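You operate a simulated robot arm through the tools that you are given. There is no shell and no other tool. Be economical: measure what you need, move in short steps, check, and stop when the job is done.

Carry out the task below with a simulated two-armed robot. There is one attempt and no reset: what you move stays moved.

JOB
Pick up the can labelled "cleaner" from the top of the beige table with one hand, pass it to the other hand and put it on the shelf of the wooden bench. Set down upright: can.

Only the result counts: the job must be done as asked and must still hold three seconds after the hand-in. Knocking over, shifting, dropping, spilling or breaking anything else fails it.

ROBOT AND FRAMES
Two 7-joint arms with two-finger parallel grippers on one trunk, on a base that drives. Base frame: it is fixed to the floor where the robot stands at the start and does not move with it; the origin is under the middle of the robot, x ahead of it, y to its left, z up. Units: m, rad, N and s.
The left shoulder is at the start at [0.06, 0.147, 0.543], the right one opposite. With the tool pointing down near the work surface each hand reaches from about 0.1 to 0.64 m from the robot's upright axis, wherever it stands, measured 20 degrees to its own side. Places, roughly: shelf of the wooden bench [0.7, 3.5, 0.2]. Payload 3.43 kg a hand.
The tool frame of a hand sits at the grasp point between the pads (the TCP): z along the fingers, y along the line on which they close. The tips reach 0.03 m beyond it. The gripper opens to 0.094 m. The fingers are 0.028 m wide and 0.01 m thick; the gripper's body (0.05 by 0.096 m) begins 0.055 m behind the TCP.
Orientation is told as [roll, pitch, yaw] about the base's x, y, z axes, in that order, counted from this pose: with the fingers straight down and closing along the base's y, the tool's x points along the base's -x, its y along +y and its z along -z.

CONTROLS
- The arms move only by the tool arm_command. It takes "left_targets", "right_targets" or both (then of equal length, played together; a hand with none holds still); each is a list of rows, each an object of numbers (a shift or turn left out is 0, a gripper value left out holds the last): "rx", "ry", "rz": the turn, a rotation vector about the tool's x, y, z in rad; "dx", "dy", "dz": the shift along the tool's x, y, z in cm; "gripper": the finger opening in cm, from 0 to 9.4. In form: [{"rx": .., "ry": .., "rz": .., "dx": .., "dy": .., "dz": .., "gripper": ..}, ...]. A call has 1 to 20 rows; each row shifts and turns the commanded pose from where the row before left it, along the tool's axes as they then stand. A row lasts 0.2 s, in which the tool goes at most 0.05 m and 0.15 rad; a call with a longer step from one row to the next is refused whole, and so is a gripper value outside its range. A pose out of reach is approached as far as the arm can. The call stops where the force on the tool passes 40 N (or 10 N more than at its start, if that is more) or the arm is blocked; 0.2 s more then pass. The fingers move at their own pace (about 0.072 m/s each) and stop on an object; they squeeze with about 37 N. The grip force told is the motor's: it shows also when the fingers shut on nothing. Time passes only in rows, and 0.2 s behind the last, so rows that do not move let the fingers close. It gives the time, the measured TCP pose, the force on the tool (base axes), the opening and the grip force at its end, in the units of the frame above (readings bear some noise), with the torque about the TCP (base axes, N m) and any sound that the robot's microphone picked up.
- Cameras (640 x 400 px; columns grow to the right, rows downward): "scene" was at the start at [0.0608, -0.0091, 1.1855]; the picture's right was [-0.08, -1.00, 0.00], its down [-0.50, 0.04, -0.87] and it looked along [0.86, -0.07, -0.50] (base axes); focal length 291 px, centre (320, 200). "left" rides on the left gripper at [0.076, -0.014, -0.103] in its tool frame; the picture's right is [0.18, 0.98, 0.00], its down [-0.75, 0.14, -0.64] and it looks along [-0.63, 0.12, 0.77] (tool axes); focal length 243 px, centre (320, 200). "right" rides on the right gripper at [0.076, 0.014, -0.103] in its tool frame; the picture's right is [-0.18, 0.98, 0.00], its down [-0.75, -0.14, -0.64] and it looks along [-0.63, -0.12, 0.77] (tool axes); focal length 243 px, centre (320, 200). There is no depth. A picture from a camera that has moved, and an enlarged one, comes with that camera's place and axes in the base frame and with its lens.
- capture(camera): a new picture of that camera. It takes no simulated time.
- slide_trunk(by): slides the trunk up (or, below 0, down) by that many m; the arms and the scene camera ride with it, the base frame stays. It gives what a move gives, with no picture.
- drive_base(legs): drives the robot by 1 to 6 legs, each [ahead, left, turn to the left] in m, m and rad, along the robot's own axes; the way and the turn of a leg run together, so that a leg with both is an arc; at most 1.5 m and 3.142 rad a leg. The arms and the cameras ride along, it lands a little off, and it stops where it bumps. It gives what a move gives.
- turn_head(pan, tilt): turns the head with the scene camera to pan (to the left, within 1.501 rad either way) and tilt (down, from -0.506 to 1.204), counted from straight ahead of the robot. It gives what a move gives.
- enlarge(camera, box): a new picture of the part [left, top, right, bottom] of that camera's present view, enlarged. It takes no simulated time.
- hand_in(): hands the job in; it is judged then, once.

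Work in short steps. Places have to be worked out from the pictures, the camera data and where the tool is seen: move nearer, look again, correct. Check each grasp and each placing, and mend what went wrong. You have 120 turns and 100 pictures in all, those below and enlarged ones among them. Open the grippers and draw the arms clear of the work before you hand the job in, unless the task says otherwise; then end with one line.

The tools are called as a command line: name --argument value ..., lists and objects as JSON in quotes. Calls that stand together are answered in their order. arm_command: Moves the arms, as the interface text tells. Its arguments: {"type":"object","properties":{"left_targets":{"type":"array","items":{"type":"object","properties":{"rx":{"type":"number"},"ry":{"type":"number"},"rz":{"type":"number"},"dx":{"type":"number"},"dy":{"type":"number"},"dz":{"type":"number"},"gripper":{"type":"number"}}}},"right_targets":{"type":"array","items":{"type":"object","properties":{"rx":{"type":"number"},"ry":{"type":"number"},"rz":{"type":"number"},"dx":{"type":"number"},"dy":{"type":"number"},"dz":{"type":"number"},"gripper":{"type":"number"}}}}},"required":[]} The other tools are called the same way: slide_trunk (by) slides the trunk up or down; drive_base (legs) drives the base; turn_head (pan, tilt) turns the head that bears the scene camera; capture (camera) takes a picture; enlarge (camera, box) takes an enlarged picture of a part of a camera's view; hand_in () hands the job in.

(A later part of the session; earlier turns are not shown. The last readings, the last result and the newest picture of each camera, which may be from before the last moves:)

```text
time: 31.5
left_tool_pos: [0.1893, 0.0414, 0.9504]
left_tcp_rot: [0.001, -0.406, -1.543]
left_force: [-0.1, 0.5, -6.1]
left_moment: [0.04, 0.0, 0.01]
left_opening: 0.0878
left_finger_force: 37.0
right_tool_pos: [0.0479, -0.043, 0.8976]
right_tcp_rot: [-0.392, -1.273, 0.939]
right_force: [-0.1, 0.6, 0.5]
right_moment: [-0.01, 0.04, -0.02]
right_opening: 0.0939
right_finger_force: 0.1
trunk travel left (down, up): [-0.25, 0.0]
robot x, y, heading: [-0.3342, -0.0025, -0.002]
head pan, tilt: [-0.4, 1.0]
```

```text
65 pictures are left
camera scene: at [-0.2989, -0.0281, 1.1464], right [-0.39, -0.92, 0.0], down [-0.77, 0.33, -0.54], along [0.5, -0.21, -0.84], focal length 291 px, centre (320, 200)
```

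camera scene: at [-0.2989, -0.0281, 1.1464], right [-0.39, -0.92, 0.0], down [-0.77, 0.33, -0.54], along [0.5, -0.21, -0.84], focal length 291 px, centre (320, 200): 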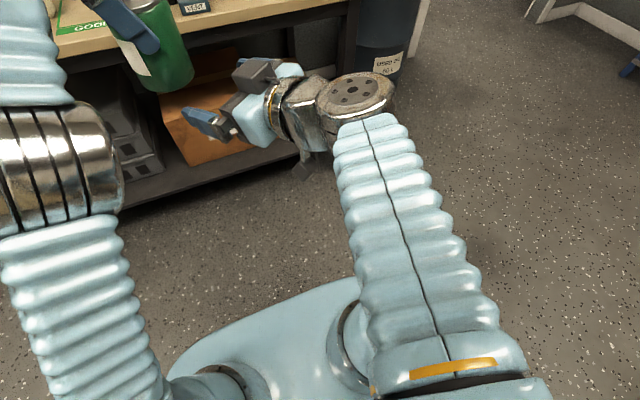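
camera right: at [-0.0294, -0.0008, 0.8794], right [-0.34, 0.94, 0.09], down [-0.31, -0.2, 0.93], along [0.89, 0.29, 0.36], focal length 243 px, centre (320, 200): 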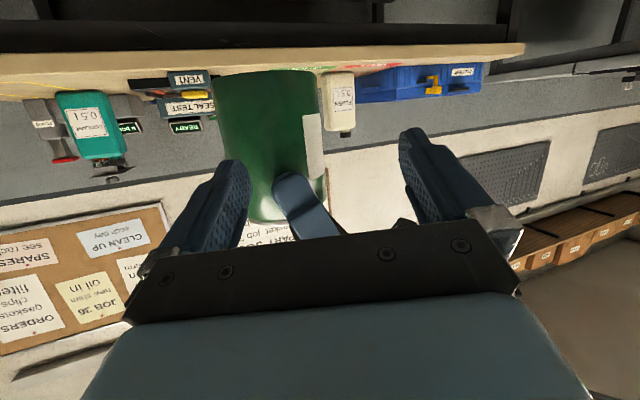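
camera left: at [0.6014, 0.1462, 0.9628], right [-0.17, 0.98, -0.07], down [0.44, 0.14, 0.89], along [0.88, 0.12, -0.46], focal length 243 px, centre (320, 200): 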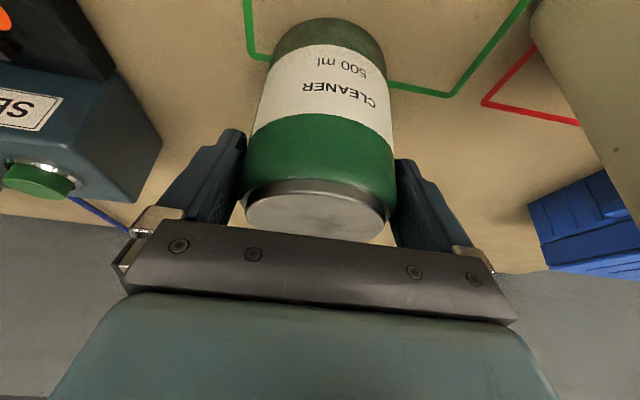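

The right wrist is bent about 90° and near its limit. I'll unwind it by pitching the fingers back toward down, then move it right.

arm_command --right_targets '[{"ry": 0.14}, {"ry": 0.14}, {"ry": 0.14}, {"ry": 0.14}, {"ry": 0.14}, {"ry": 0.14}, {}]'

turn_head --pan -0.1 --tilt 0.7

capture --camera "scene"

```text
time: 32.4
left_tool_pos: [0.1899, 0.0414, 0.9514]
left_tcp_rot: [0.002, -0.406, -1.539]
left_force: [-0.6, 0.2, -6.1]
left_moment: [0.01, -0.03, -0.04]
left_opening: 0.0874
left_finger_force: 37.3
right_tool_pos: [0.0117, -0.0082, 0.9108]
right_tcp_rot: [-0.164, -0.851, 0.814]
right_force: [0.0, 0.3, 0.0]
right_moment: [-0.02, 0.02, 0.0]
right_opening: 0.0941
right_finger_force: 0.0
trunk travel left (down, up): [-0.25, 0.0]
robot x, y, heading: [-0.3344, -0.0011, -0.002]
head pan, tilt: [-0.4, 1.0]
stopped in row 4 (right hand): the arm was blocked; the commanded pose is now the measured one
```

```text
time: 33.2
left_tool_pos: [0.1889, 0.041, 0.9512]
left_tcp_rot: [0.002, -0.405, -1.54]
left_force: [-0.4, 0.0, -5.4]
left_moment: [0.07, -0.02, 0.02]
left_opening: 0.0875
left_finger_force: 36.9
right_tool_pos: [0.0106, -0.0073, 0.91]
right_tcp_rot: [-0.164, -0.849, 0.813]
right_force: [0.0, -0.5, 1.3]
right_moment: [0.0, 0.01, 0.0]
right_opening: 0.0941
right_finger_force: 0.0
trunk travel left (down, up): [-0.25, 0.0]
robot x, y, heading: [-0.3352, -0.0034, 0.002]
head pan, tilt: [-0.099, 0.7]
```

```text
64 pictures are left
camera scene: at [-0.2785, -0.0095, 1.1697], right [-0.1, -0.99, 0.0], down [-0.64, 0.07, -0.76], along [0.76, -0.08, -0.65], focal length 291 px, centre (320, 200)
```

scene: 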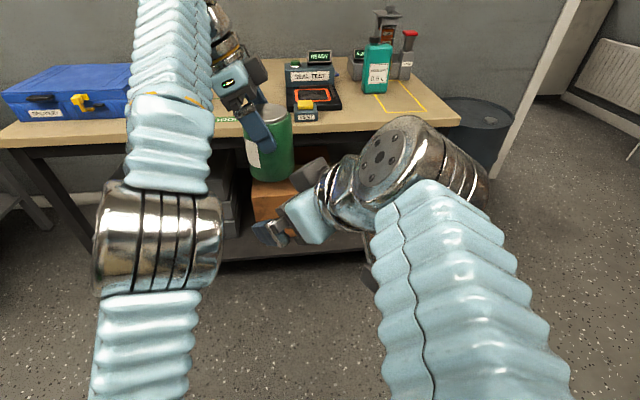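

It's unwinding gradually. I'll move the right hand right and up.

arm_command --right_targets '[{"dx": 0.63, "dy": -2.59, "dz": -2.14}, {"dx": 0.63, "dy": -2.59, "dz": -2.14}, {"dx": 0.63, "dy": -2.59, "dz": -2.14}, {"dx": 0.63, "dy": -2.59, "dz": -2.14}, {"dx": 0.63, "dy": -2.59, "dz": -2.14}, {}]'

```text
time: 34.6
left_tool_pos: [0.1896, 0.0412, 0.9518]
left_tcp_rot: [0.001, -0.405, -1.542]
left_force: [0.7, -0.6, -5.6]
left_moment: [0.04, -0.02, 0.02]
left_opening: 0.0874
left_finger_force: 36.7
right_tool_pos: [0.0186, -0.1621, 0.9715]
right_tcp_rot: [-0.165, -0.849, 0.817]
right_force: [-0.4, 0.5, -0.1]
right_moment: [-0.01, 0.02, 0.0]
right_opening: 0.0938
right_finger_force: 0.1
right hand out of reach, approached as far as the arm can: row 5
trunk travel left (down, up): [-0.25, 0.0]
robot x, y, heading: [-0.3375, 0.0013, 0.0]
head pan, tilt: [-0.099, 0.7]
```

The right arm's natural posture points inward at about 45°, so I'll adapt. The can goes to about r=(0.55, 0) and 13 cm lower, and the left hand yaws back to about −0.77 so its fingers line up with the right hand's approach direction.

arm_command --left_targets '[{"dx": 0.343, "dy": 0.62, "dz": 3.39}, {"dx": 0.343, "dy": 0.62, "dz": 3.39}, {"dx": 0.343, "dy": 0.62, "dz": 3.39}, {"dx": 0.343, "dy": 0.62, "dz": 3.39}, {"rx": -0.0552, "rz": -0.1287}, {"rx": -0.0552, "rz": -0.1287}, {"rx": -0.0552, "rz": -0.1287}, {"rx": -0.0552, "rz": -0.1287}, {"rx": -0.0552, "rz": -0.1287}, {"rx": -0.0276, "rz": -0.0644}, {}]'

capture --camera "scene"

```text
time: 37.0
left_tool_pos: [0.2151, 0.0014, 0.8214]
left_tcp_rot: [0.0, -0.407, -0.77]
left_force: [-0.3, 0.4, -6.0]
left_moment: [0.0, 0.06, -0.01]
left_opening: 0.0873
left_finger_force: 36.7
right_tool_pos: [0.0204, -0.1611, 0.9709]
right_tcp_rot: [-0.165, -0.847, 0.818]
right_force: [0.0, 0.7, -0.7]
right_moment: [-0.02, -0.03, 0.02]
right_opening: 0.0939
right_finger_force: 0.0
trunk travel left (down, up): [-0.25, 0.0]
robot x, y, heading: [-0.3346, -0.0011, -0.006]
head pan, tilt: [-0.099, 0.7]
```

```text
63 pictures are left
camera scene: at [-0.2785, -0.0096, 1.1697], right [-0.1, -0.99, 0.0], down [-0.64, 0.07, -0.76], along [0.76, -0.08, -0.64], focal length 291 px, centre (320, 200)
```

scene: 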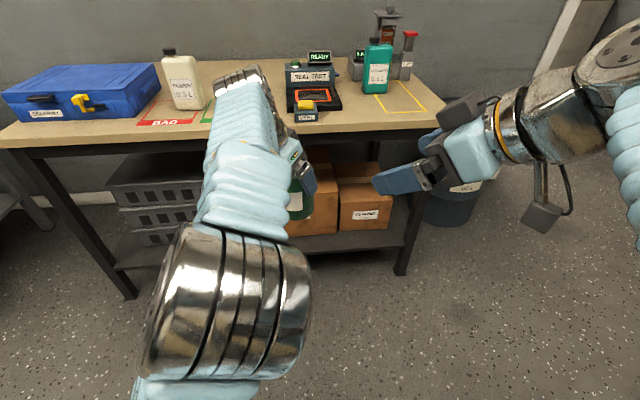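

I expect the can axis at about (0.220, −0.003), its bottom at z≈0.727. I'll turn the right hand to yaw 0.8 / 20° below horizontal and start toward the pre-grasp point.

arm_command --right_targets '[{"rx": -0.0505, "ry": -0.1227, "rz": 0.0122}, {"rx": -0.0505, "ry": -0.1227, "rz": 0.0122}, {"rx": -0.0505, "ry": -0.1227, "rz": 0.0122}, {"dx": 1.66, "dy": -0.41, "dz": 2.5}, {"dx": 1.66, "dy": -0.41, "dz": 2.5}, {"dx": 1.66, "dy": -0.41, "dz": 2.5}, {"dx": 1.66, "dy": -0.41, "dz": 2.5}, {"dx": 1.66, "dy": -0.41, "dz": 2.5}, {}]'

capture --camera "scene"

capture --camera "right"

```text
time: 39.0
left_tool_pos: [0.2156, 0.0014, 0.8217]
left_tcp_rot: [0.0, -0.406, -0.77]
left_force: [0.6, 0.3, -5.1]
left_moment: [0.02, 0.04, 0.0]
left_opening: 0.0873
left_finger_force: 37.1
right_tool_pos: [0.1183, -0.0926, 0.8526]
right_tcp_rot: [-0.003, -1.218, 0.807]
right_force: [-0.3, 0.3, 0.0]
right_moment: [-0.01, 0.02, -0.01]
right_opening: 0.094
right_finger_force: 0.1
right hand out of reach, approached as far as the arm can: row 1, 2
trunk travel left (down, up): [-0.25, 0.0]
robot x, y, heading: [-0.3344, -0.0012, 0.001]
head pan, tilt: [-0.099, 0.7]
```

```text
62 pictures are left
camera scene: at [-0.2784, -0.0096, 1.1697], right [-0.1, -0.99, 0.0], down [-0.64, 0.07, -0.76], along [0.76, -0.08, -0.64], focal length 291 px, centre (320, 200)
```

scene: 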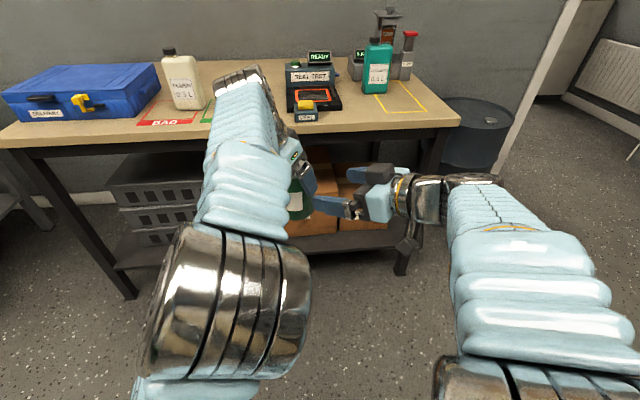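

```text
61 pictures are left
camera right: at [0.024, -0.1714, 0.8173], right [-0.66, 0.73, 0.17], down [-0.14, -0.34, 0.93], along [0.74, 0.59, 0.33], focal length 243 px, centre (320, 200)
```

right: 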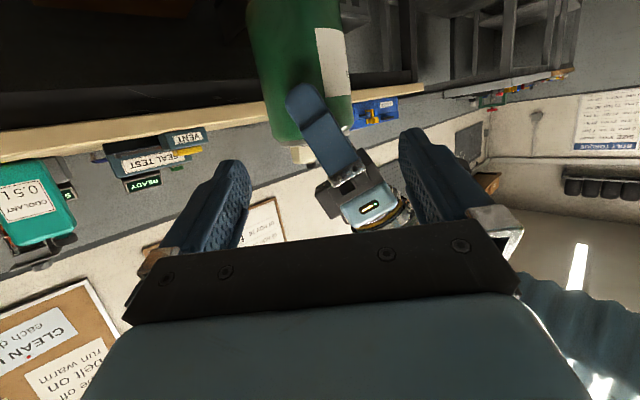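

Good posture now. I'll drop to the pre-grasp height (z≈0.777).

arm_command --right_targets '[{"dx": 2.08, "dy": -0.37, "dz": 1.65}, {"dx": 2.08, "dy": -0.37, "dz": 1.65}, {"dx": 2.08, "dy": -0.37, "dz": 1.65}, {}]'

capture --camera "right"

```text
time: 40.0
left_tool_pos: [0.2156, 0.0005, 0.8207]
left_tcp_rot: [0.001, -0.407, -0.771]
left_force: [-0.2, 0.1, -6.3]
left_moment: [0.03, -0.03, 0.01]
left_opening: 0.0874
left_finger_force: 36.7
right_tool_pos: [0.1443, -0.0825, 0.7766]
right_tcp_rot: [-0.003, -1.217, 0.807]
right_force: [-0.2, -0.4, 0.1]
right_moment: [-0.03, -0.03, 0.0]
right_opening: 0.0942
right_finger_force: 0.0
trunk travel left (down, up): [-0.25, 0.0]
robot x, y, heading: [-0.3376, 0.0008, 0.001]
head pan, tilt: [-0.099, 0.7]
```

```text
60 pictures are left
camera right: at [0.0491, -0.161, 0.741], right [-0.66, 0.73, 0.17], down [-0.14, -0.34, 0.93], along [0.74, 0.59, 0.33], focal length 243 px, centre (320, 200)
```

right: 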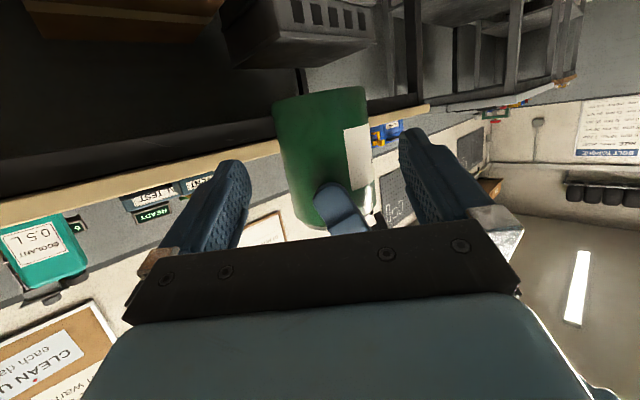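

I'll enlarge the can in this view for a precise centring measurement.

enlarge --camera "right" --box '[200, 70, 440, 240]'

```text
2.35 times, centred on (320, 155) of right
camera zoom: at [0.0491, -0.161, 0.741], right [-0.66, 0.73, 0.17], down [-0.14, -0.34, 0.93], along [0.74, 0.59, 0.33], focal length 571 px, centre (320, 306)
```

zoom: 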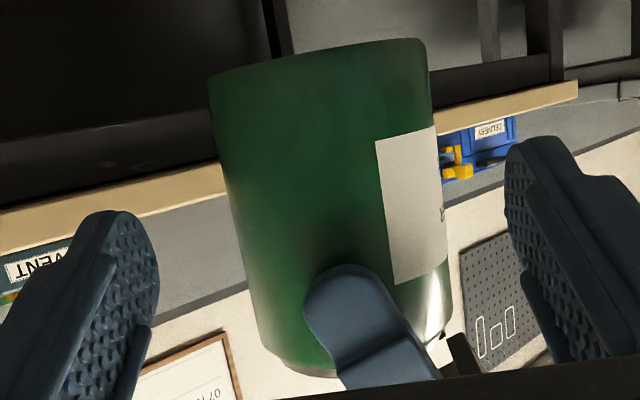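

Centring is within 1 mm and the can edges are vertical, so it's upright. I'll advance 6 cm horizontally.

arm_command --right_targets '[{"dx": -0.69, "dy": -0.1, "dz": 1.877}, {"dx": -0.69, "dz": 1.877}, {"dx": -0.69, "dz": 1.877}, {}]'

capture --camera "right"

enlarge --camera "scene" --box '[220, 100, 440, 280]'

```text
time: 41.0
left_tool_pos: [0.2158, 0.0021, 0.8209]
left_tcp_rot: [0.0, -0.406, -0.773]
left_force: [0.0, 0.7, -6.4]
left_moment: [0.02, 0.01, 0.0]
left_opening: 0.0873
left_finger_force: 37.2
right_tool_pos: [0.1857, -0.0378, 0.7744]
right_tcp_rot: [-0.003, -1.216, 0.806]
right_force: [-0.1, 0.5, -0.3]
right_moment: [-0.02, -0.01, 0.04]
right_opening: 0.0938
right_finger_force: 0.1
trunk travel left (down, up): [-0.25, 0.0]
robot x, y, heading: [-0.3278, 0.0009, 0.002]
head pan, tilt: [-0.099, 0.7]
```

```text
58 pictures are left
camera right: at [0.0906, -0.1172, 0.7402], right [-0.66, 0.73, 0.17], down [-0.14, -0.34, 0.93], along [0.74, 0.59, 0.33], focal length 243 px, centre (320, 200)
```

right: 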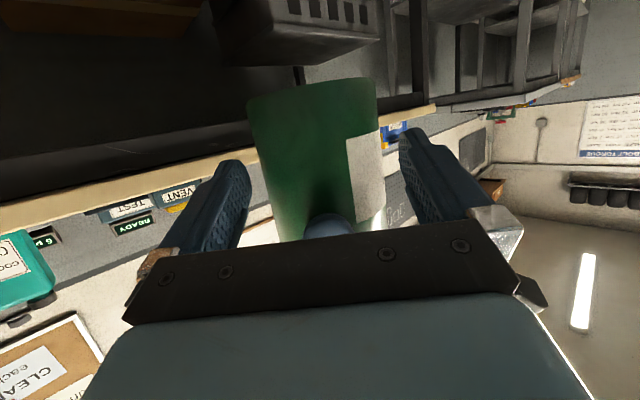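

```text
2.22 times, centred on (330, 190) of scene
camera zoom: at [-0.2784, -0.0095, 1.1697], right [-0.1, -0.99, 0.0], down [-0.64, 0.07, -0.76], along [0.76, -0.08, -0.64], focal length 647 px, centre (298, 222)
```

zoom: 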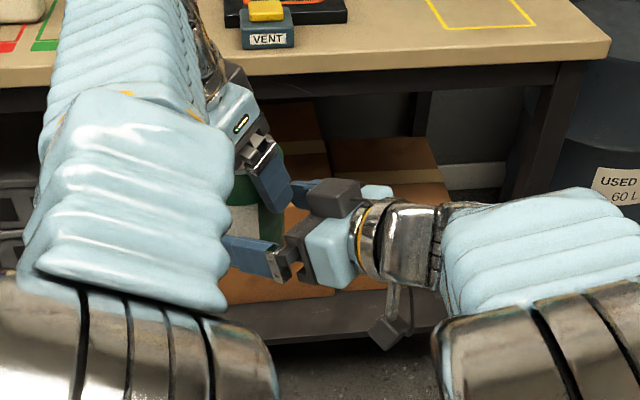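

I'll re-measure the centring close up before the last 3.5 cm.

enlarge --camera "right" --box '[200, 70, 440, 240]'

```text
2.35 times, centred on (320, 155) of right
camera zoom: at [0.0906, -0.1172, 0.7402], right [-0.66, 0.73, 0.17], down [-0.14, -0.34, 0.93], along [0.74, 0.59, 0.33], focal length 571 px, centre (320, 306)
```

zoom: 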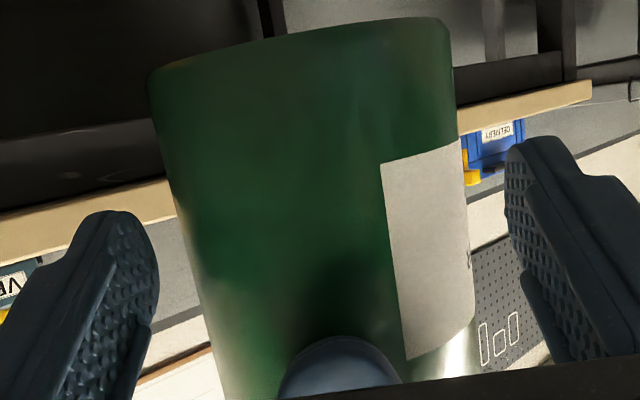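

The can sits about 2.5 mm off centre toward −y of the hand and 57 mm ahead. I'll correct sideways and advance the last 3.7 cm gently.

arm_command --right_targets '[{"dy": -0.25}, {"dx": -0.43, "dz": 1.16}, {"dx": -0.43, "dz": 1.16}, {"dx": -0.42, "dz": 1.15}, {}]'

enlarge --camera "right" --box '[160, 60, 480, 260]'

```text
time: 42.2
left_tool_pos: [0.219, 0.0083, 0.8205]
left_tcp_rot: [0.008, -0.409, -0.761]
left_force: [4.8, 2.0, -3.3]
left_moment: [-0.07, 0.15, 0.06]
left_opening: 0.0872
left_finger_force: 37.0
right_tool_pos: [0.214, -0.0131, 0.7753]
right_tcp_rot: [0.0, -1.216, 0.803]
right_force: [-4.0, -2.1, -0.8]
right_moment: [0.12, -0.32, -0.02]
right_opening: 0.0942
right_finger_force: 0.1
trunk travel left (down, up): [-0.25, 0.0]
robot x, y, heading: [-0.3364, -0.0015, -0.0]
head pan, tilt: [-0.099, 0.7]
stopped in row 5 (left hand): the force on the tool passed its limit at 42 N (the readings are from after the stop); the commanded pose is now the measured one
```

```text
2.00 times, centred on (320, 160) of right
camera zoom: at [0.1183, -0.0924, 0.7397], right [-0.66, 0.73, 0.17], down [-0.14, -0.34, 0.93], along [0.74, 0.59, 0.33], focal length 485 px, centre (320, 280)
```

zoom: 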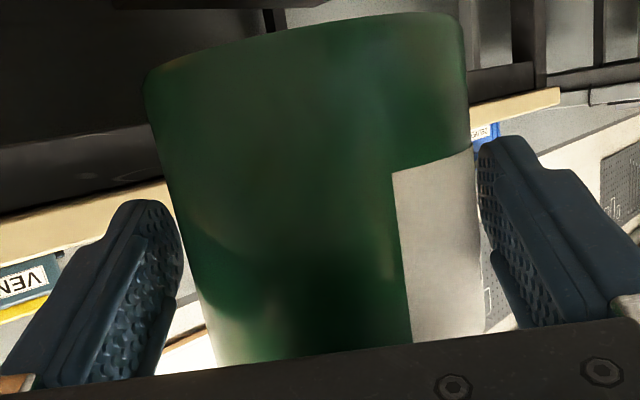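

The right hand's body touched the left finger and stopped, so tilting downward costs too much depth. I'll back off 6 cm and flatten the right hand to nearly horizontal, so its body passes below the left finger with a lower grip.

arm_command --right_targets '[{"dx": 0.69, "dz": -1.877}, {"dx": 0.69, "dz": -1.877}, {"dx": 0.69, "dz": -1.877}, {"ry": -0.1}, {"ry": -0.1}, {"ry": -0.1}, {}]'

capture --camera "right"

capture --camera "left"

```text
time: 43.8
left_tool_pos: [0.219, 0.0055, 0.821]
left_tcp_rot: [0.008, -0.408, -0.764]
left_force: [-0.6, 0.5, -5.8]
left_moment: [0.0, 0.07, -0.02]
left_opening: 0.0875
left_finger_force: 37.3
right_tool_pos: [0.1715, -0.0572, 0.7745]
right_tcp_rot: [-0.018, -1.518, 0.822]
right_force: [-0.1, 0.7, 0.2]
right_moment: [0.01, 0.01, 0.01]
right_opening: 0.0941
right_finger_force: 0.0
trunk travel left (down, up): [-0.25, 0.0]
robot x, y, heading: [-0.3326, -0.0, 0.001]
head pan, tilt: [-0.099, 0.7]
```

```text
54 pictures are left
camera right: at [0.0882, -0.1243, 0.7052], right [-0.7, 0.69, 0.18], down [-0.32, -0.53, 0.79], along [0.64, 0.49, 0.59], focal length 243 px, centre (320, 200)
```

right: 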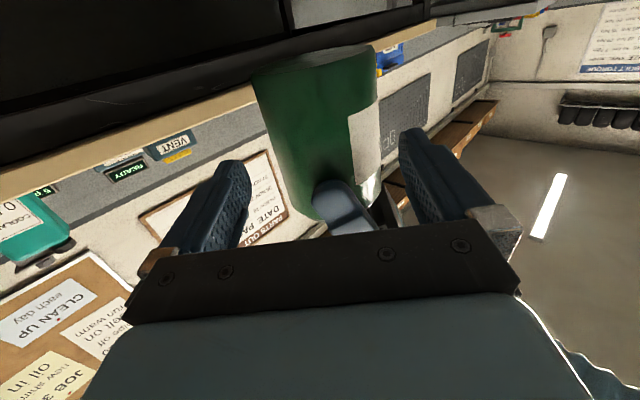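

```text
53 pictures are left
camera left: at [0.1279, 0.0711, 0.8868], right [0.55, 0.83, -0.07], down [0.41, -0.2, 0.89], along [0.72, -0.52, -0.45], focal length 243 px, centre (320, 200)
```

left: 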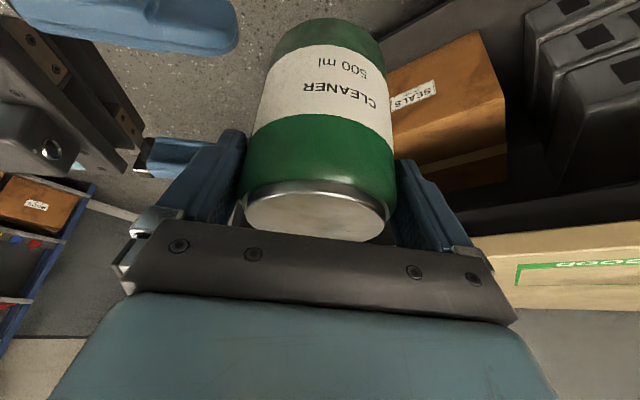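

The can's pose in the left hand is unchanged, bottom at z≈0.727. I'll lower the right hand to z≈0.762 and re-measure the centring.

arm_command --right_targets '[{"dx": 1.25}, {}]'

enlarge --camera "right" --box '[160, 30, 480, 230]'

```text
time: 44.4
left_tool_pos: [0.2187, 0.005, 0.8213]
left_tcp_rot: [0.007, -0.409, -0.763]
left_force: [0.1, 0.0, -5.7]
left_moment: [0.04, 0.01, 0.0]
left_opening: 0.0871
left_finger_force: 37.3
right_tool_pos: [0.1713, -0.058, 0.7632]
right_tcp_rot: [-0.015, -1.516, 0.821]
right_force: [-0.1, -0.8, -0.2]
right_moment: [-0.03, -0.01, -0.03]
right_opening: 0.0938
right_finger_force: 0.0
trunk travel left (down, up): [-0.25, 0.0]
robot x, y, heading: [-0.3324, 0.0006, -0.004]
head pan, tilt: [-0.099, 0.7]
```

```text
2.00 times, centred on (320, 130) of right
camera zoom: at [0.0881, -0.1248, 0.6931], right [-0.7, 0.69, 0.18], down [-0.32, -0.53, 0.79], along [0.64, 0.49, 0.59], focal length 485 px, centre (320, 340)
```

zoom: 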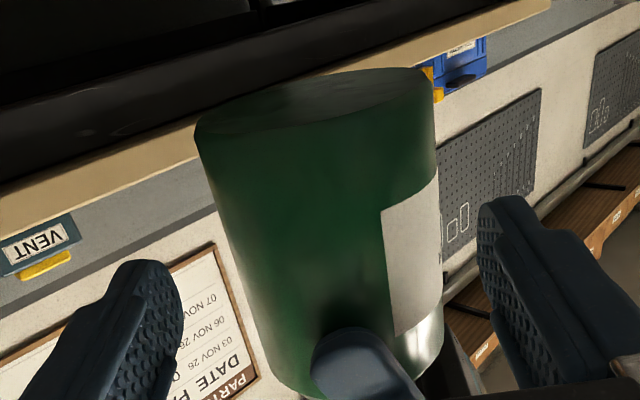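

Lateral error is about +1 mm, with the can axis about 83 mm ahead. I'll advance 5 cm and recheck.

arm_command --right_targets '[{"dx": -0.09, "dy": 0.1, "dz": 1.66}, {"dx": -0.09, "dz": 1.66}, {"dx": -0.09, "dz": 1.66}, {}]'

enlarge --camera "right" --box '[160, 30, 480, 230]'

enlarge --camera "left" --box '[60, 0, 440, 260]'

```text
time: 45.4
left_tool_pos: [0.2184, 0.0053, 0.822]
left_tcp_rot: [0.009, -0.407, -0.763]
left_force: [0.2, 0.4, -5.6]
left_moment: [0.02, 0.02, -0.03]
left_opening: 0.0875
left_finger_force: 36.5
right_tool_pos: [0.2057, -0.0197, 0.763]
right_tcp_rot: [-0.012, -1.517, 0.815]
right_force: [-0.1, -0.3, 0.4]
right_moment: [0.02, 0.0, 0.03]
right_opening: 0.094
right_finger_force: 0.0
trunk travel left (down, up): [-0.25, 0.0]
robot x, y, heading: [-0.335, -0.0032, -0.0]
head pan, tilt: [-0.099, 0.7]
```

```text
2.00 times, centred on (320, 130) of right
camera zoom: at [0.1224, -0.0874, 0.6925], right [-0.7, 0.69, 0.18], down [-0.32, -0.53, 0.79], along [0.64, 0.49, 0.59], focal length 485 px, centre (320, 340)
```

zoom: 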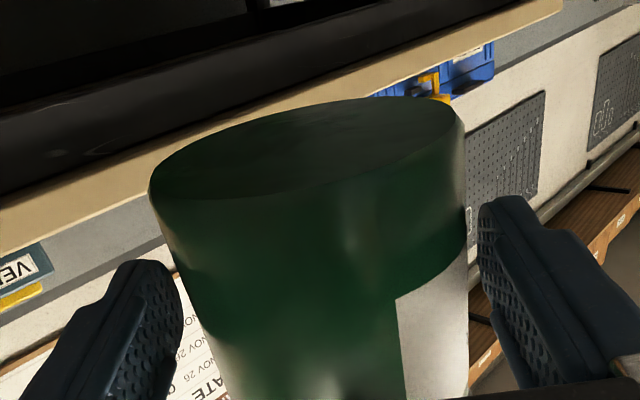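

```text
1.54 times, centred on (250, 130) of left
camera zoom: at [0.1279, 0.0712, 0.8868], right [0.55, 0.83, -0.07], down [0.41, -0.2, 0.89], along [0.72, -0.52, -0.45], focal length 373 px, centre (428, 308)
```

zoom: 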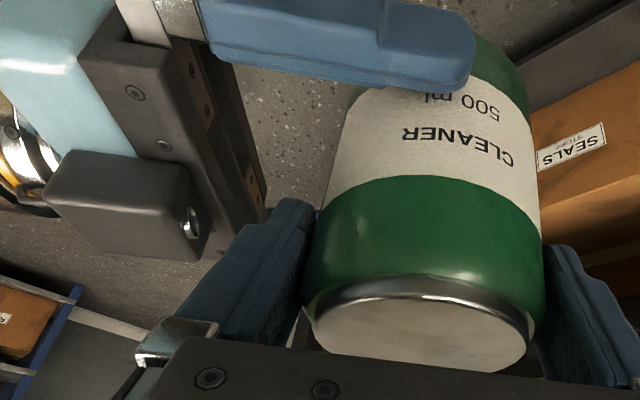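

Centred within about 0.5 mm with the axis about 34 mm ahead. I'll advance 2.2 cm more.

arm_command --right_targets '[{"dx": -0.04, "dz": 0.75}, {"dx": -0.04, "dz": 0.75}, {"dx": -0.04, "dz": 0.7}, {}]'

enlarge --camera "right" --box '[160, 30, 480, 230]'

enlarge --camera "left" --box '[60, 0, 440, 260]'

```text
time: 46.4
left_tool_pos: [0.219, 0.0059, 0.8208]
left_tcp_rot: [0.006, -0.408, -0.763]
left_force: [0.9, 0.7, -5.5]
left_moment: [0.02, 0.06, 0.0]
left_opening: 0.0877
left_finger_force: 37.2
right_tool_pos: [0.2215, -0.0045, 0.7632]
right_tcp_rot: [-0.017, -1.517, 0.82]
right_force: [0.3, 0.2, -0.3]
right_moment: [-0.01, -0.02, 0.02]
right_opening: 0.0942
right_finger_force: 0.0
trunk travel left (down, up): [-0.25, 0.0]
robot x, y, heading: [-0.3323, -0.0022, -0.0]
head pan, tilt: [-0.099, 0.7]
```

```text
2.00 times, centred on (320, 130) of right
camera zoom: at [0.1373, -0.0718, 0.6926], right [-0.7, 0.69, 0.18], down [-0.32, -0.53, 0.79], along [0.64, 0.49, 0.59], focal length 485 px, centre (320, 340)
```

zoom: 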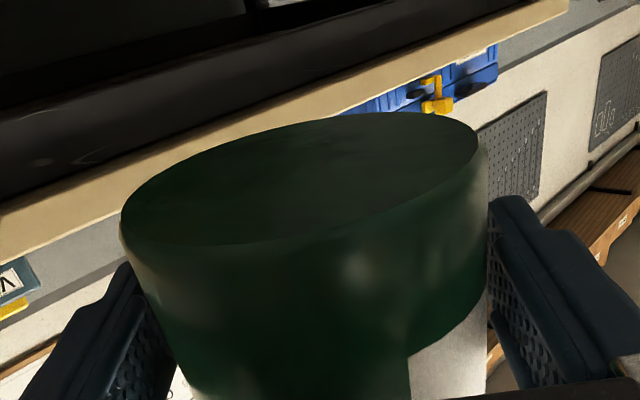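

```text
1.54 times, centred on (250, 130) of left
camera zoom: at [0.1279, 0.0712, 0.8869], right [0.55, 0.83, -0.07], down [0.41, -0.2, 0.89], along [0.72, -0.52, -0.45], focal length 373 px, centre (428, 308)
```

zoom: 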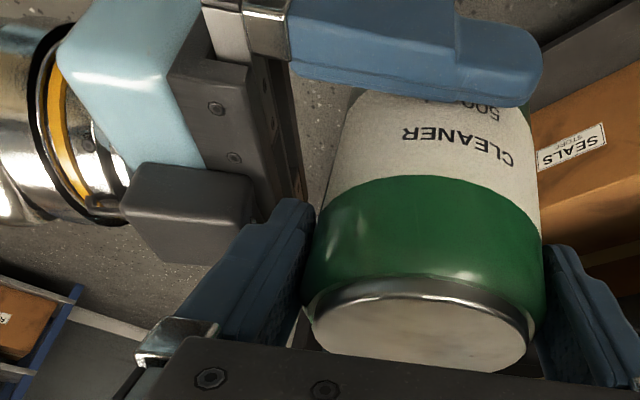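

The fingers straddle the can fully with no contact, so I'll close the right gripper.

arm_command --right_targets '[{"gripper": 6.5}, {}, {}, {}]'

```text
time: 47.4
left_tool_pos: [0.2189, 0.0066, 0.821]
left_tcp_rot: [0.007, -0.411, -0.764]
left_force: [7.9, -5.2, -6.3]
left_moment: [-0.11, -0.32, 0.22]
left_opening: 0.0873
left_finger_force: 37.2
right_tool_pos: [0.2213, -0.0033, 0.7631]
right_tcp_rot: [-0.018, -1.519, 0.826]
right_force: [-8.3, 5.7, 1.0]
right_moment: [-0.15, -0.15, -0.11]
right_opening: 0.0868
right_finger_force: 37.4
trunk travel left (down, up): [-0.25, 0.0]
robot x, y, heading: [-0.33, 0.0009, -0.001]
head pan, tilt: [-0.099, 0.7]
```

The right hand holds it (0.0868, 37 N). I'll open the left hand and check the load transfer.

arm_command --left_targets '[{"gripper": 9.4}, {}, {}]'

enlarge --camera "left" --box '[60, 0, 440, 260]'

```text
time: 48.2
left_tool_pos: [0.2184, 0.0057, 0.821]
left_tcp_rot: [0.007, -0.409, -0.762]
left_force: [0.5, -0.2, 0.0]
left_moment: [-0.03, 0.02, -0.03]
left_opening: 0.0936
left_finger_force: 0.1
right_tool_pos: [0.2202, -0.0041, 0.7621]
right_tcp_rot: [-0.014, -1.516, 0.818]
right_force: [0.2, -0.7, -0.3]
right_moment: [-0.02, 0.02, -0.02]
right_opening: 0.0874
right_finger_force: 36.5
trunk travel left (down, up): [-0.25, 0.0]
robot x, y, heading: [-0.3359, 0.0002, -0.002]
head pan, tilt: [-0.099, 0.7]
```

```text
1.54 times, centred on (250, 130) of left
camera zoom: at [0.1278, 0.0712, 0.8869], right [0.55, 0.83, -0.07], down [0.41, -0.2, 0.89], along [0.72, -0.52, -0.45], focal length 373 px, centre (428, 308)
```

zoom: 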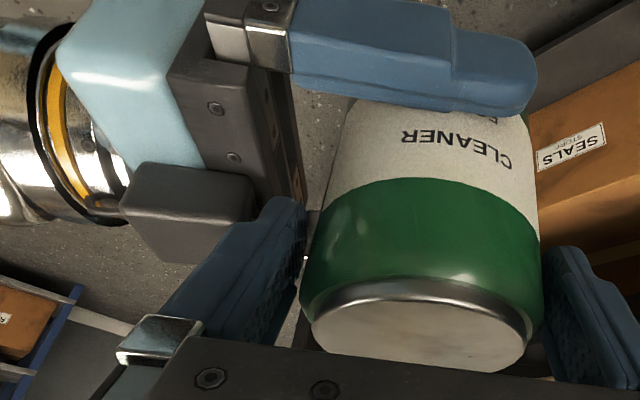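

Opening the left released its load. I'll withdraw the left hand slowly along its axis and watch the right-hand force.

arm_command --left_targets '[{"dz": -1}, {"dz": -1.5}, {"dz": -2}, {}]'

capture --camera "left"

```text
time: 49.2
left_tool_pos: [0.2061, 0.0169, 0.8629]
left_tcp_rot: [0.007, -0.409, -0.763]
left_force: [0.8, 1.1, 0.3]
left_moment: [0.03, 0.02, 0.03]
left_opening: 0.0941
left_finger_force: 0.1
right_tool_pos: [0.2215, -0.004, 0.7626]
right_tcp_rot: [-0.015, -1.517, 0.818]
right_force: [-1.0, -0.1, -0.1]
right_moment: [-0.02, 0.04, 0.02]
right_opening: 0.0872
right_finger_force: 36.8
trunk travel left (down, up): [-0.25, 0.0]
robot x, y, heading: [-0.3297, -0.0021, -0.004]
head pan, tilt: [-0.099, 0.7]
```

```text
46 pictures are left
camera left: at [0.1157, 0.0826, 0.9281], right [0.55, 0.83, -0.07], down [0.41, -0.2, 0.89], along [0.72, -0.52, -0.45], focal length 243 px, centre (320, 200)
```

left: 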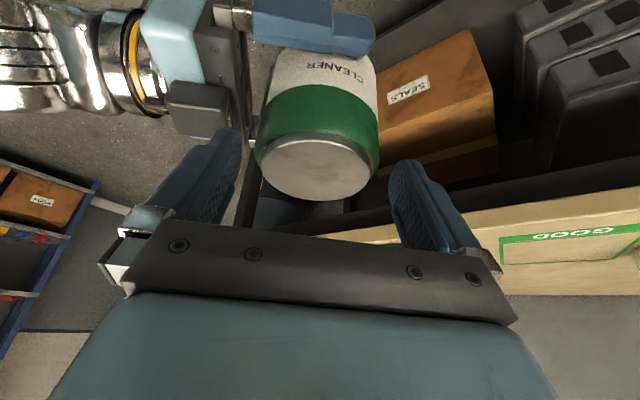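

The right hand holds the can securely. I'll withdraw the left hand further up and out to the left side.

arm_command --left_targets '[{"dz": -3}, {"dz": -3}, {"dz": -3}, {"dz": -2, "dx": 3}, {"dz": -1, "dx": 3}, {"dz": -1, "dx": 3}, {"dx": 3, "dz": -1}, {"dx": 3, "dz": -1}, {}]'

capture --camera "scene"

```text
time: 51.2
left_tool_pos: [0.061, 0.1557, 0.9388]
left_tcp_rot: [0.007, -0.409, -0.763]
left_force: [-0.4, -0.9, 0.3]
left_moment: [0.0, -0.01, -0.01]
left_opening: 0.0941
left_finger_force: 0.0
right_tool_pos: [0.2205, -0.0051, 0.7623]
right_tcp_rot: [-0.018, -1.516, 0.822]
right_force: [-0.5, 0.7, -0.7]
right_moment: [-0.02, 0.05, 0.0]
right_opening: 0.0868
right_finger_force: 37.1
trunk travel left (down, up): [-0.25, 0.0]
robot x, y, heading: [-0.3345, 0.001, -0.004]
head pan, tilt: [-0.099, 0.7]
```

```text
45 pictures are left
camera scene: at [-0.2785, -0.0094, 1.1697], right [-0.1, -0.99, 0.0], down [-0.64, 0.07, -0.76], along [0.76, -0.08, -0.64], focal length 291 px, centre (320, 200)
```

scene: 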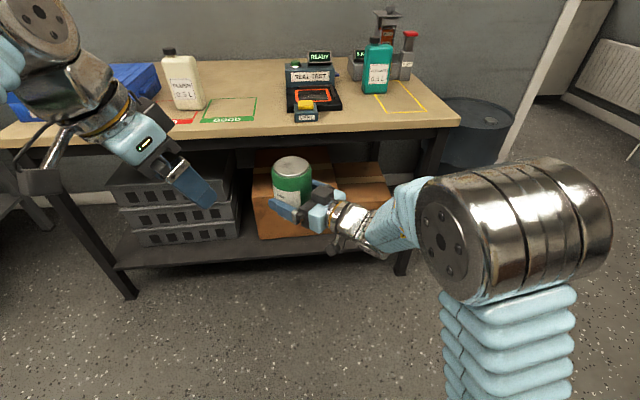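

The handover is done. Now I'll back off a little more and drive left toward the wooden bench (front at x≈0.35, y≈2.95–3.95).

drive_base --legs '[[-0.15, 0, 0], [0, 1.5, 0], [0, 1.2, 0]]'

turn_head --pan 0.8 --tilt 0.6

capture --camera "scene"

```text
time: 65.5
left_tool_pos: [-0.1001, 2.8947, 0.9399]
left_tcp_rot: [0.007, -0.408, -0.743]
left_force: [0.6, 0.4, 0.3]
left_moment: [-0.02, -0.02, -0.01]
left_opening: 0.094
left_finger_force: 0.0
right_tool_pos: [0.0612, 2.7398, 0.7625]
right_tcp_rot: [-0.012, -1.518, 0.841]
right_force: [0.7, 0.1, -0.4]
right_moment: [-0.01, 0.01, 0.01]
right_opening: 0.0869
right_finger_force: 37.2
trunk travel left (down, up): [-0.25, 0.0]
robot x, y, heading: [-0.4945, 2.7333, 0.021]
head pan, tilt: [-0.099, 0.7]
```

```text
time: 66.7
left_tool_pos: [-0.1018, 2.8947, 0.939]
left_tcp_rot: [0.008, -0.408, -0.741]
left_force: [-0.2, 0.4, -0.5]
left_moment: [0.03, 0.01, 0.01]
left_opening: 0.094
left_finger_force: 0.0
right_tool_pos: [0.0605, 2.7392, 0.7616]
right_tcp_rot: [-0.014, -1.518, 0.84]
right_force: [0.1, 0.1, 0.4]
right_moment: [-0.04, 0.03, 0.01]
right_opening: 0.0871
right_finger_force: 36.7
trunk travel left (down, up): [-0.25, 0.0]
robot x, y, heading: [-0.4941, 2.7327, 0.023]
head pan, tilt: [0.799, 0.6]
```

```text
44 pictures are left
camera scene: at [-0.4623, 2.7947, 1.1783], right [0.73, -0.68, 0.0], down [-0.39, -0.41, -0.82], along [0.56, 0.6, -0.57], focal length 291 px, centre (320, 200)
```

scene: 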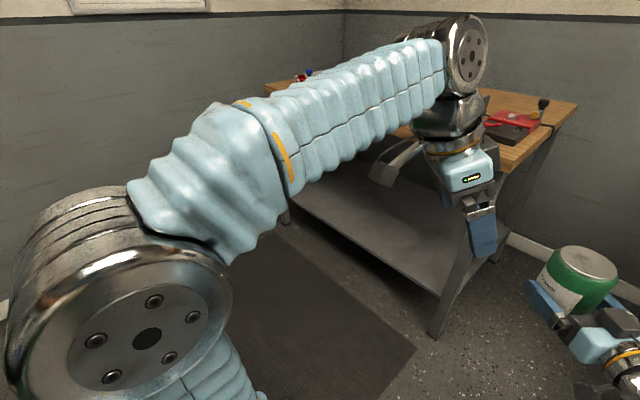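

The bench and its empty shelf are ahead-left. I'll drive another 0.8 m left, correct the heading, and look straight on.

drive_base --legs '[[0, 0.8, -0.022]]'

turn_head --pan -0.05 --tilt 0.7

capture --camera "scene"

```text
time: 71.0
left_tool_pos: [-0.1027, 3.6869, 0.9399]
left_tcp_rot: [0.008, -0.408, -0.766]
left_force: [-0.1, -0.4, 0.1]
left_moment: [0.02, -0.01, 0.0]
left_opening: 0.094
left_finger_force: 0.1
right_tool_pos: [0.0559, 3.5276, 0.7625]
right_tcp_rot: [-0.013, -1.518, 0.814]
right_force: [-0.3, 0.9, 0.1]
right_moment: [0.02, 0.02, 0.0]
right_opening: 0.087
right_finger_force: 36.7
trunk travel left (down, up): [-0.25, 0.0]
robot x, y, heading: [-0.4994, 3.5364, -0.007]
head pan, tilt: [0.799, 0.6]
```

```text
time: 72.1
left_tool_pos: [-0.1023, 3.6869, 0.9391]
left_tcp_rot: [0.007, -0.409, -0.766]
left_force: [-0.2, -0.3, 0.0]
left_moment: [-0.01, 0.0, -0.01]
left_opening: 0.094
left_finger_force: 0.1
right_tool_pos: [0.0569, 3.5278, 0.7625]
right_tcp_rot: [-0.014, -1.517, 0.816]
right_force: [-0.5, -1.5, 0.1]
right_moment: [-0.04, 0.0, 0.04]
right_opening: 0.0867
right_finger_force: 36.8
trunk travel left (down, up): [-0.25, 0.0]
robot x, y, heading: [-0.4952, 3.532, -0.008]
head pan, tilt: [-0.051, 0.7]
```

```text
43 pictures are left
camera scene: at [-0.443, 3.5285, 1.1697], right [-0.06, -1.0, 0.0], down [-0.64, 0.04, -0.76], along [0.76, -0.04, -0.64], focal length 291 px, centre (320, 200)
```

scene: 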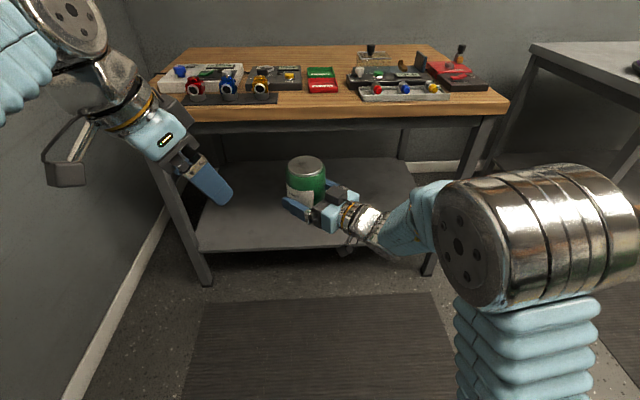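

The shelf front edge is at x≈0.40, z≈0.2, spanning y 3.0–4.0, and it's empty and open. I'll set the arm posture here in clear space, starting by lowering the trunk.

slide_trunk --by -0.25

capture --camera "scene"

```text
time: 74.7
left_tool_pos: [-0.1026, 3.6863, 0.69]
left_tcp_rot: [0.005, -0.408, -0.767]
left_force: [-0.9, 0.2, -0.7]
left_moment: [0.03, -0.01, -0.01]
left_opening: 0.0937
left_finger_force: 0.0
right_tool_pos: [0.0558, 3.527, 0.5128]
right_tcp_rot: [-0.015, -1.517, 0.816]
right_force: [-0.1, 0.1, -0.1]
right_moment: [-0.01, 0.03, -0.01]
right_opening: 0.0869
right_finger_force: 36.9
trunk travel left (down, up): [0.0, 0.25]
robot x, y, heading: [-0.5003, 3.529, -0.004]
head pan, tilt: [-0.051, 0.7]
```

```text
42 pictures are left
camera scene: at [-0.4431, 3.5284, 0.9198], right [-0.06, -1.0, 0.0], down [-0.64, 0.04, -0.76], along [0.76, -0.04, -0.64], focal length 291 px, centre (320, 200)
```

scene: 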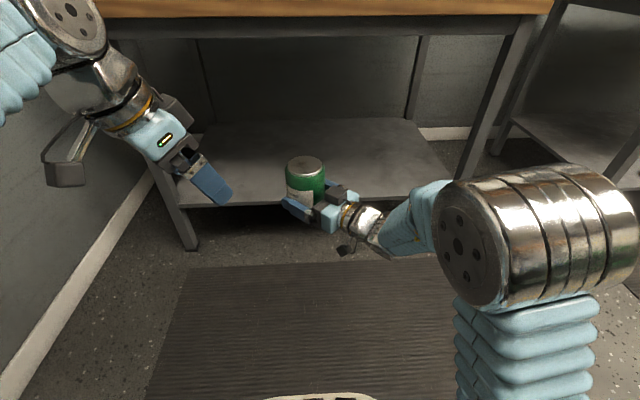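

I'll turn the can toward straight ahead and shift it in front of the right shoulder.

arm_command --right_targets '[{"rx": 0.133, "rz": 0.0073}, {"rx": 0.133, "rz": 0.0073}, {"rx": 0.133, "rz": 0.0073}, {"dy": -3.85, "dz": -0.54}, {"dy": -3.85, "dz": -0.54}, {"dy": -3.85, "dz": -0.54}, {"dy": -3.85, "dz": -0.54}, {"rx": 0.133, "rz": 0.0073}, {"rx": 0.133, "rz": 0.0073}, {}]'

capture --camera "scene"

```text
time: 76.9
left_tool_pos: [-0.1023, 3.6879, 0.6887]
left_tcp_rot: [0.007, -0.409, -0.766]
left_force: [0.1, -0.4, -0.1]
left_moment: [0.01, -0.02, -0.01]
left_opening: 0.094
left_finger_force: 0.1
right_tool_pos: [0.0976, 3.3721, 0.5038]
right_tcp_rot: [0.008, -1.517, 0.122]
right_force: [0.5, 0.1, 0.1]
right_moment: [-0.04, 0.06, 0.01]
right_opening: 0.0864
right_finger_force: 37.1
right hand out of reach, approached as far as the arm can: row 3
trunk travel left (down, up): [0.0, 0.25]
robot x, y, heading: [-0.5008, 3.5353, -0.01]
head pan, tilt: [-0.051, 0.7]
```

```text
41 pictures are left
camera scene: at [-0.4431, 3.5283, 0.9197], right [-0.06, -1.0, 0.0], down [-0.64, 0.04, -0.76], along [0.76, -0.04, -0.64], focal length 291 px, centre (320, 200)
```

scene: 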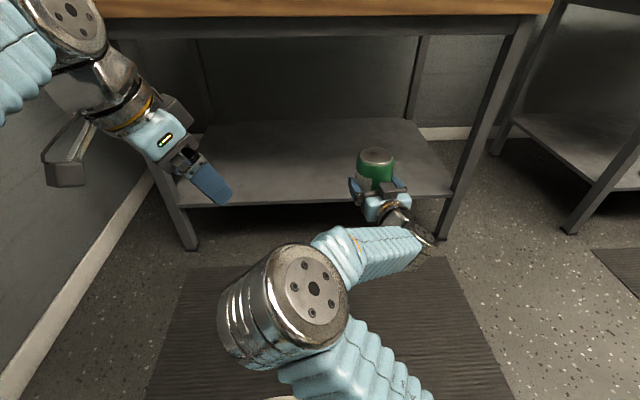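

The posture is comfortable now. I'll lower the can toward shelf height (TCP z≈0.31, can bottom ≈0.275).

arm_command --right_targets '[{"dx": 4}, {"dx": 4}, {"dx": 4}, {"dx": 4}, {"dx": 3.4}, {}]'

capture --camera "scene"

capture --camera "right"

```text
time: 78.3
left_tool_pos: [-0.1022, 3.6868, 0.6889]
left_tcp_rot: [0.008, -0.408, -0.767]
left_force: [-1.0, 0.2, 0.4]
left_moment: [0.03, -0.03, -0.03]
left_opening: 0.094
left_finger_force: 0.1
right_tool_pos: [0.0991, 3.3727, 0.504]
right_tcp_rot: [0.006, -1.518, 0.128]
right_force: [-0.5, 0.0, -0.2]
right_moment: [-0.02, 0.01, 0.0]
right_opening: 0.0865
right_finger_force: 36.4
right hand out of reach, approached as far as the arm can: row 1, 2, 3, 4, 5
trunk travel left (down, up): [0.0, 0.25]
robot x, y, heading: [-0.5016, 3.5319, -0.016]
head pan, tilt: [-0.051, 0.7]
```

```text
40 pictures are left
camera scene: at [-0.4431, 3.5284, 0.9197], right [-0.06, -1.0, 0.0], down [-0.64, 0.04, -0.76], along [0.76, -0.04, -0.64], focal length 291 px, centre (320, 200)
```

scene: 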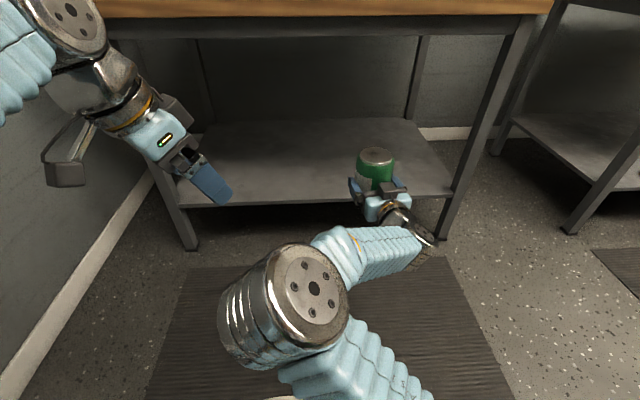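

```text
39 pictures are left
camera right: at [-0.0086, 3.372, 0.4338], right [-0.12, 0.98, 0.18], down [-0.58, -0.22, 0.79], along [0.81, -0.01, 0.59], focal length 243 px, centre (320, 200)
```

right: 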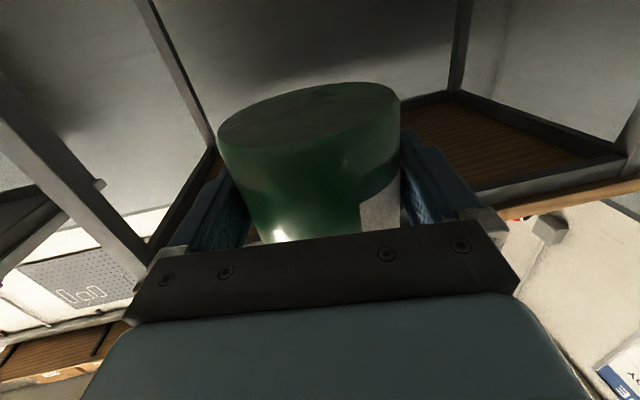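

It can't go lower at this spot in this posture. I'll try forward-and-down and different yaw, testing in small moves.

arm_command --right_targets '[{"dz": 3}, {"dz": 3}, {"dx": 2}, {"dx": 2}, {"dx": 2}, {}]'

```text
time: 79.7
left_tool_pos: [-0.1022, 3.6877, 0.689]
left_tcp_rot: [0.007, -0.409, -0.765]
left_force: [0.9, 0.9, -0.9]
left_moment: [-0.03, -0.01, 0.02]
left_opening: 0.0944
left_finger_force: 0.0
right_tool_pos: [0.1272, 3.3768, 0.503]
right_tcp_rot: [0.008, -1.514, 0.125]
right_force: [-0.1, 0.4, 0.0]
right_moment: [-0.01, 0.06, -0.01]
right_opening: 0.0866
right_finger_force: 37.4
right hand out of reach, approached as far as the arm can: row 2, 3, 4, 5
trunk travel left (down, up): [0.0, 0.25]
robot x, y, heading: [-0.4992, 3.5335, -0.004]
head pan, tilt: [-0.051, 0.7]
```

This elbow-in posture is at a wrist limit. I'll go back to the earlier inward-pointing posture and lower from there.

arm_command --right_targets '[{"dz": -3}, {"rx": -0.133, "rz": -0.0073}, {"rx": -0.133, "rz": -0.0073}, {"dy": 3.85, "dz": 0.54}, {"dy": 3.85, "dz": 0.54}, {"rx": -0.133, "rz": -0.0073}, {"rx": -0.133, "rz": -0.0073}, {"dy": 3, "dz": 3}, {"dy": 2, "dz": 2}, {"rx": -0.1, "rz": -0.0055}, {}]'

capture --camera "scene"

```text
time: 82.1
left_tool_pos: [-0.1015, 3.6862, 0.6891]
left_tcp_rot: [0.007, -0.41, -0.766]
left_force: [-0.1, 0.4, 0.6]
left_moment: [0.01, 0.04, 0.02]
left_opening: 0.0943
left_finger_force: 0.0
right_tool_pos: [0.0857, 3.5176, 0.5023]
right_tcp_rot: [-0.014, -1.517, 0.784]
right_force: [0.7, -0.1, -0.8]
right_moment: [-0.01, 0.04, -0.03]
right_opening: 0.0863
right_finger_force: 37.0
trunk travel left (down, up): [0.0, 0.25]
robot x, y, heading: [-0.4989, 3.5369, -0.005]
head pan, tilt: [-0.051, 0.7]
```

```text
38 pictures are left
camera scene: at [-0.4431, 3.5285, 0.9197], right [-0.06, -1.0, 0.0], down [-0.64, 0.04, -0.76], along [0.76, -0.04, -0.64], focal length 291 px, centre (320, 200)
```

scene: 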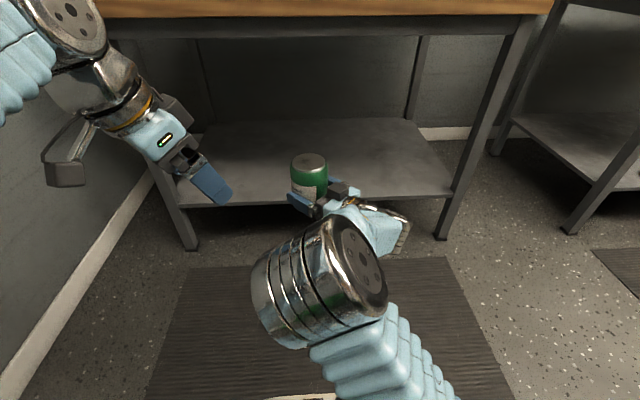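

I'll test lowering from this posture.

arm_command --right_targets '[{"dx": 3}, {"dx": 3}, {"dx": 3}, {}]'

capture --camera "scene"

```text
time: 83.1
left_tool_pos: [-0.1022, 3.687, 0.6885]
left_tcp_rot: [0.007, -0.41, -0.766]
left_force: [0.5, -1.0, -0.1]
left_moment: [-0.02, 0.03, 0.0]
left_opening: 0.0938
left_finger_force: 0.1
right_tool_pos: [0.0817, 3.5138, 0.4107]
right_tcp_rot: [-0.013, -1.517, 0.781]
right_force: [-0.1, 1.1, -0.2]
right_moment: [-0.02, 0.07, 0.0]
right_opening: 0.0861
right_finger_force: 37.6
trunk travel left (down, up): [0.0, 0.25]
robot x, y, heading: [-0.4991, 3.5399, -0.008]
head pan, tilt: [-0.051, 0.7]
```

```text
37 pictures are left
camera scene: at [-0.4431, 3.5285, 0.9197], right [-0.06, -1.0, 0.0], down [-0.64, 0.04, -0.76], along [0.76, -0.04, -0.64], focal length 291 px, centre (320, 200)
```

scene: 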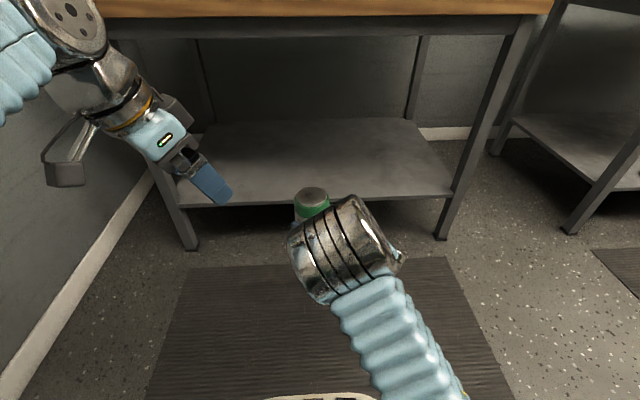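

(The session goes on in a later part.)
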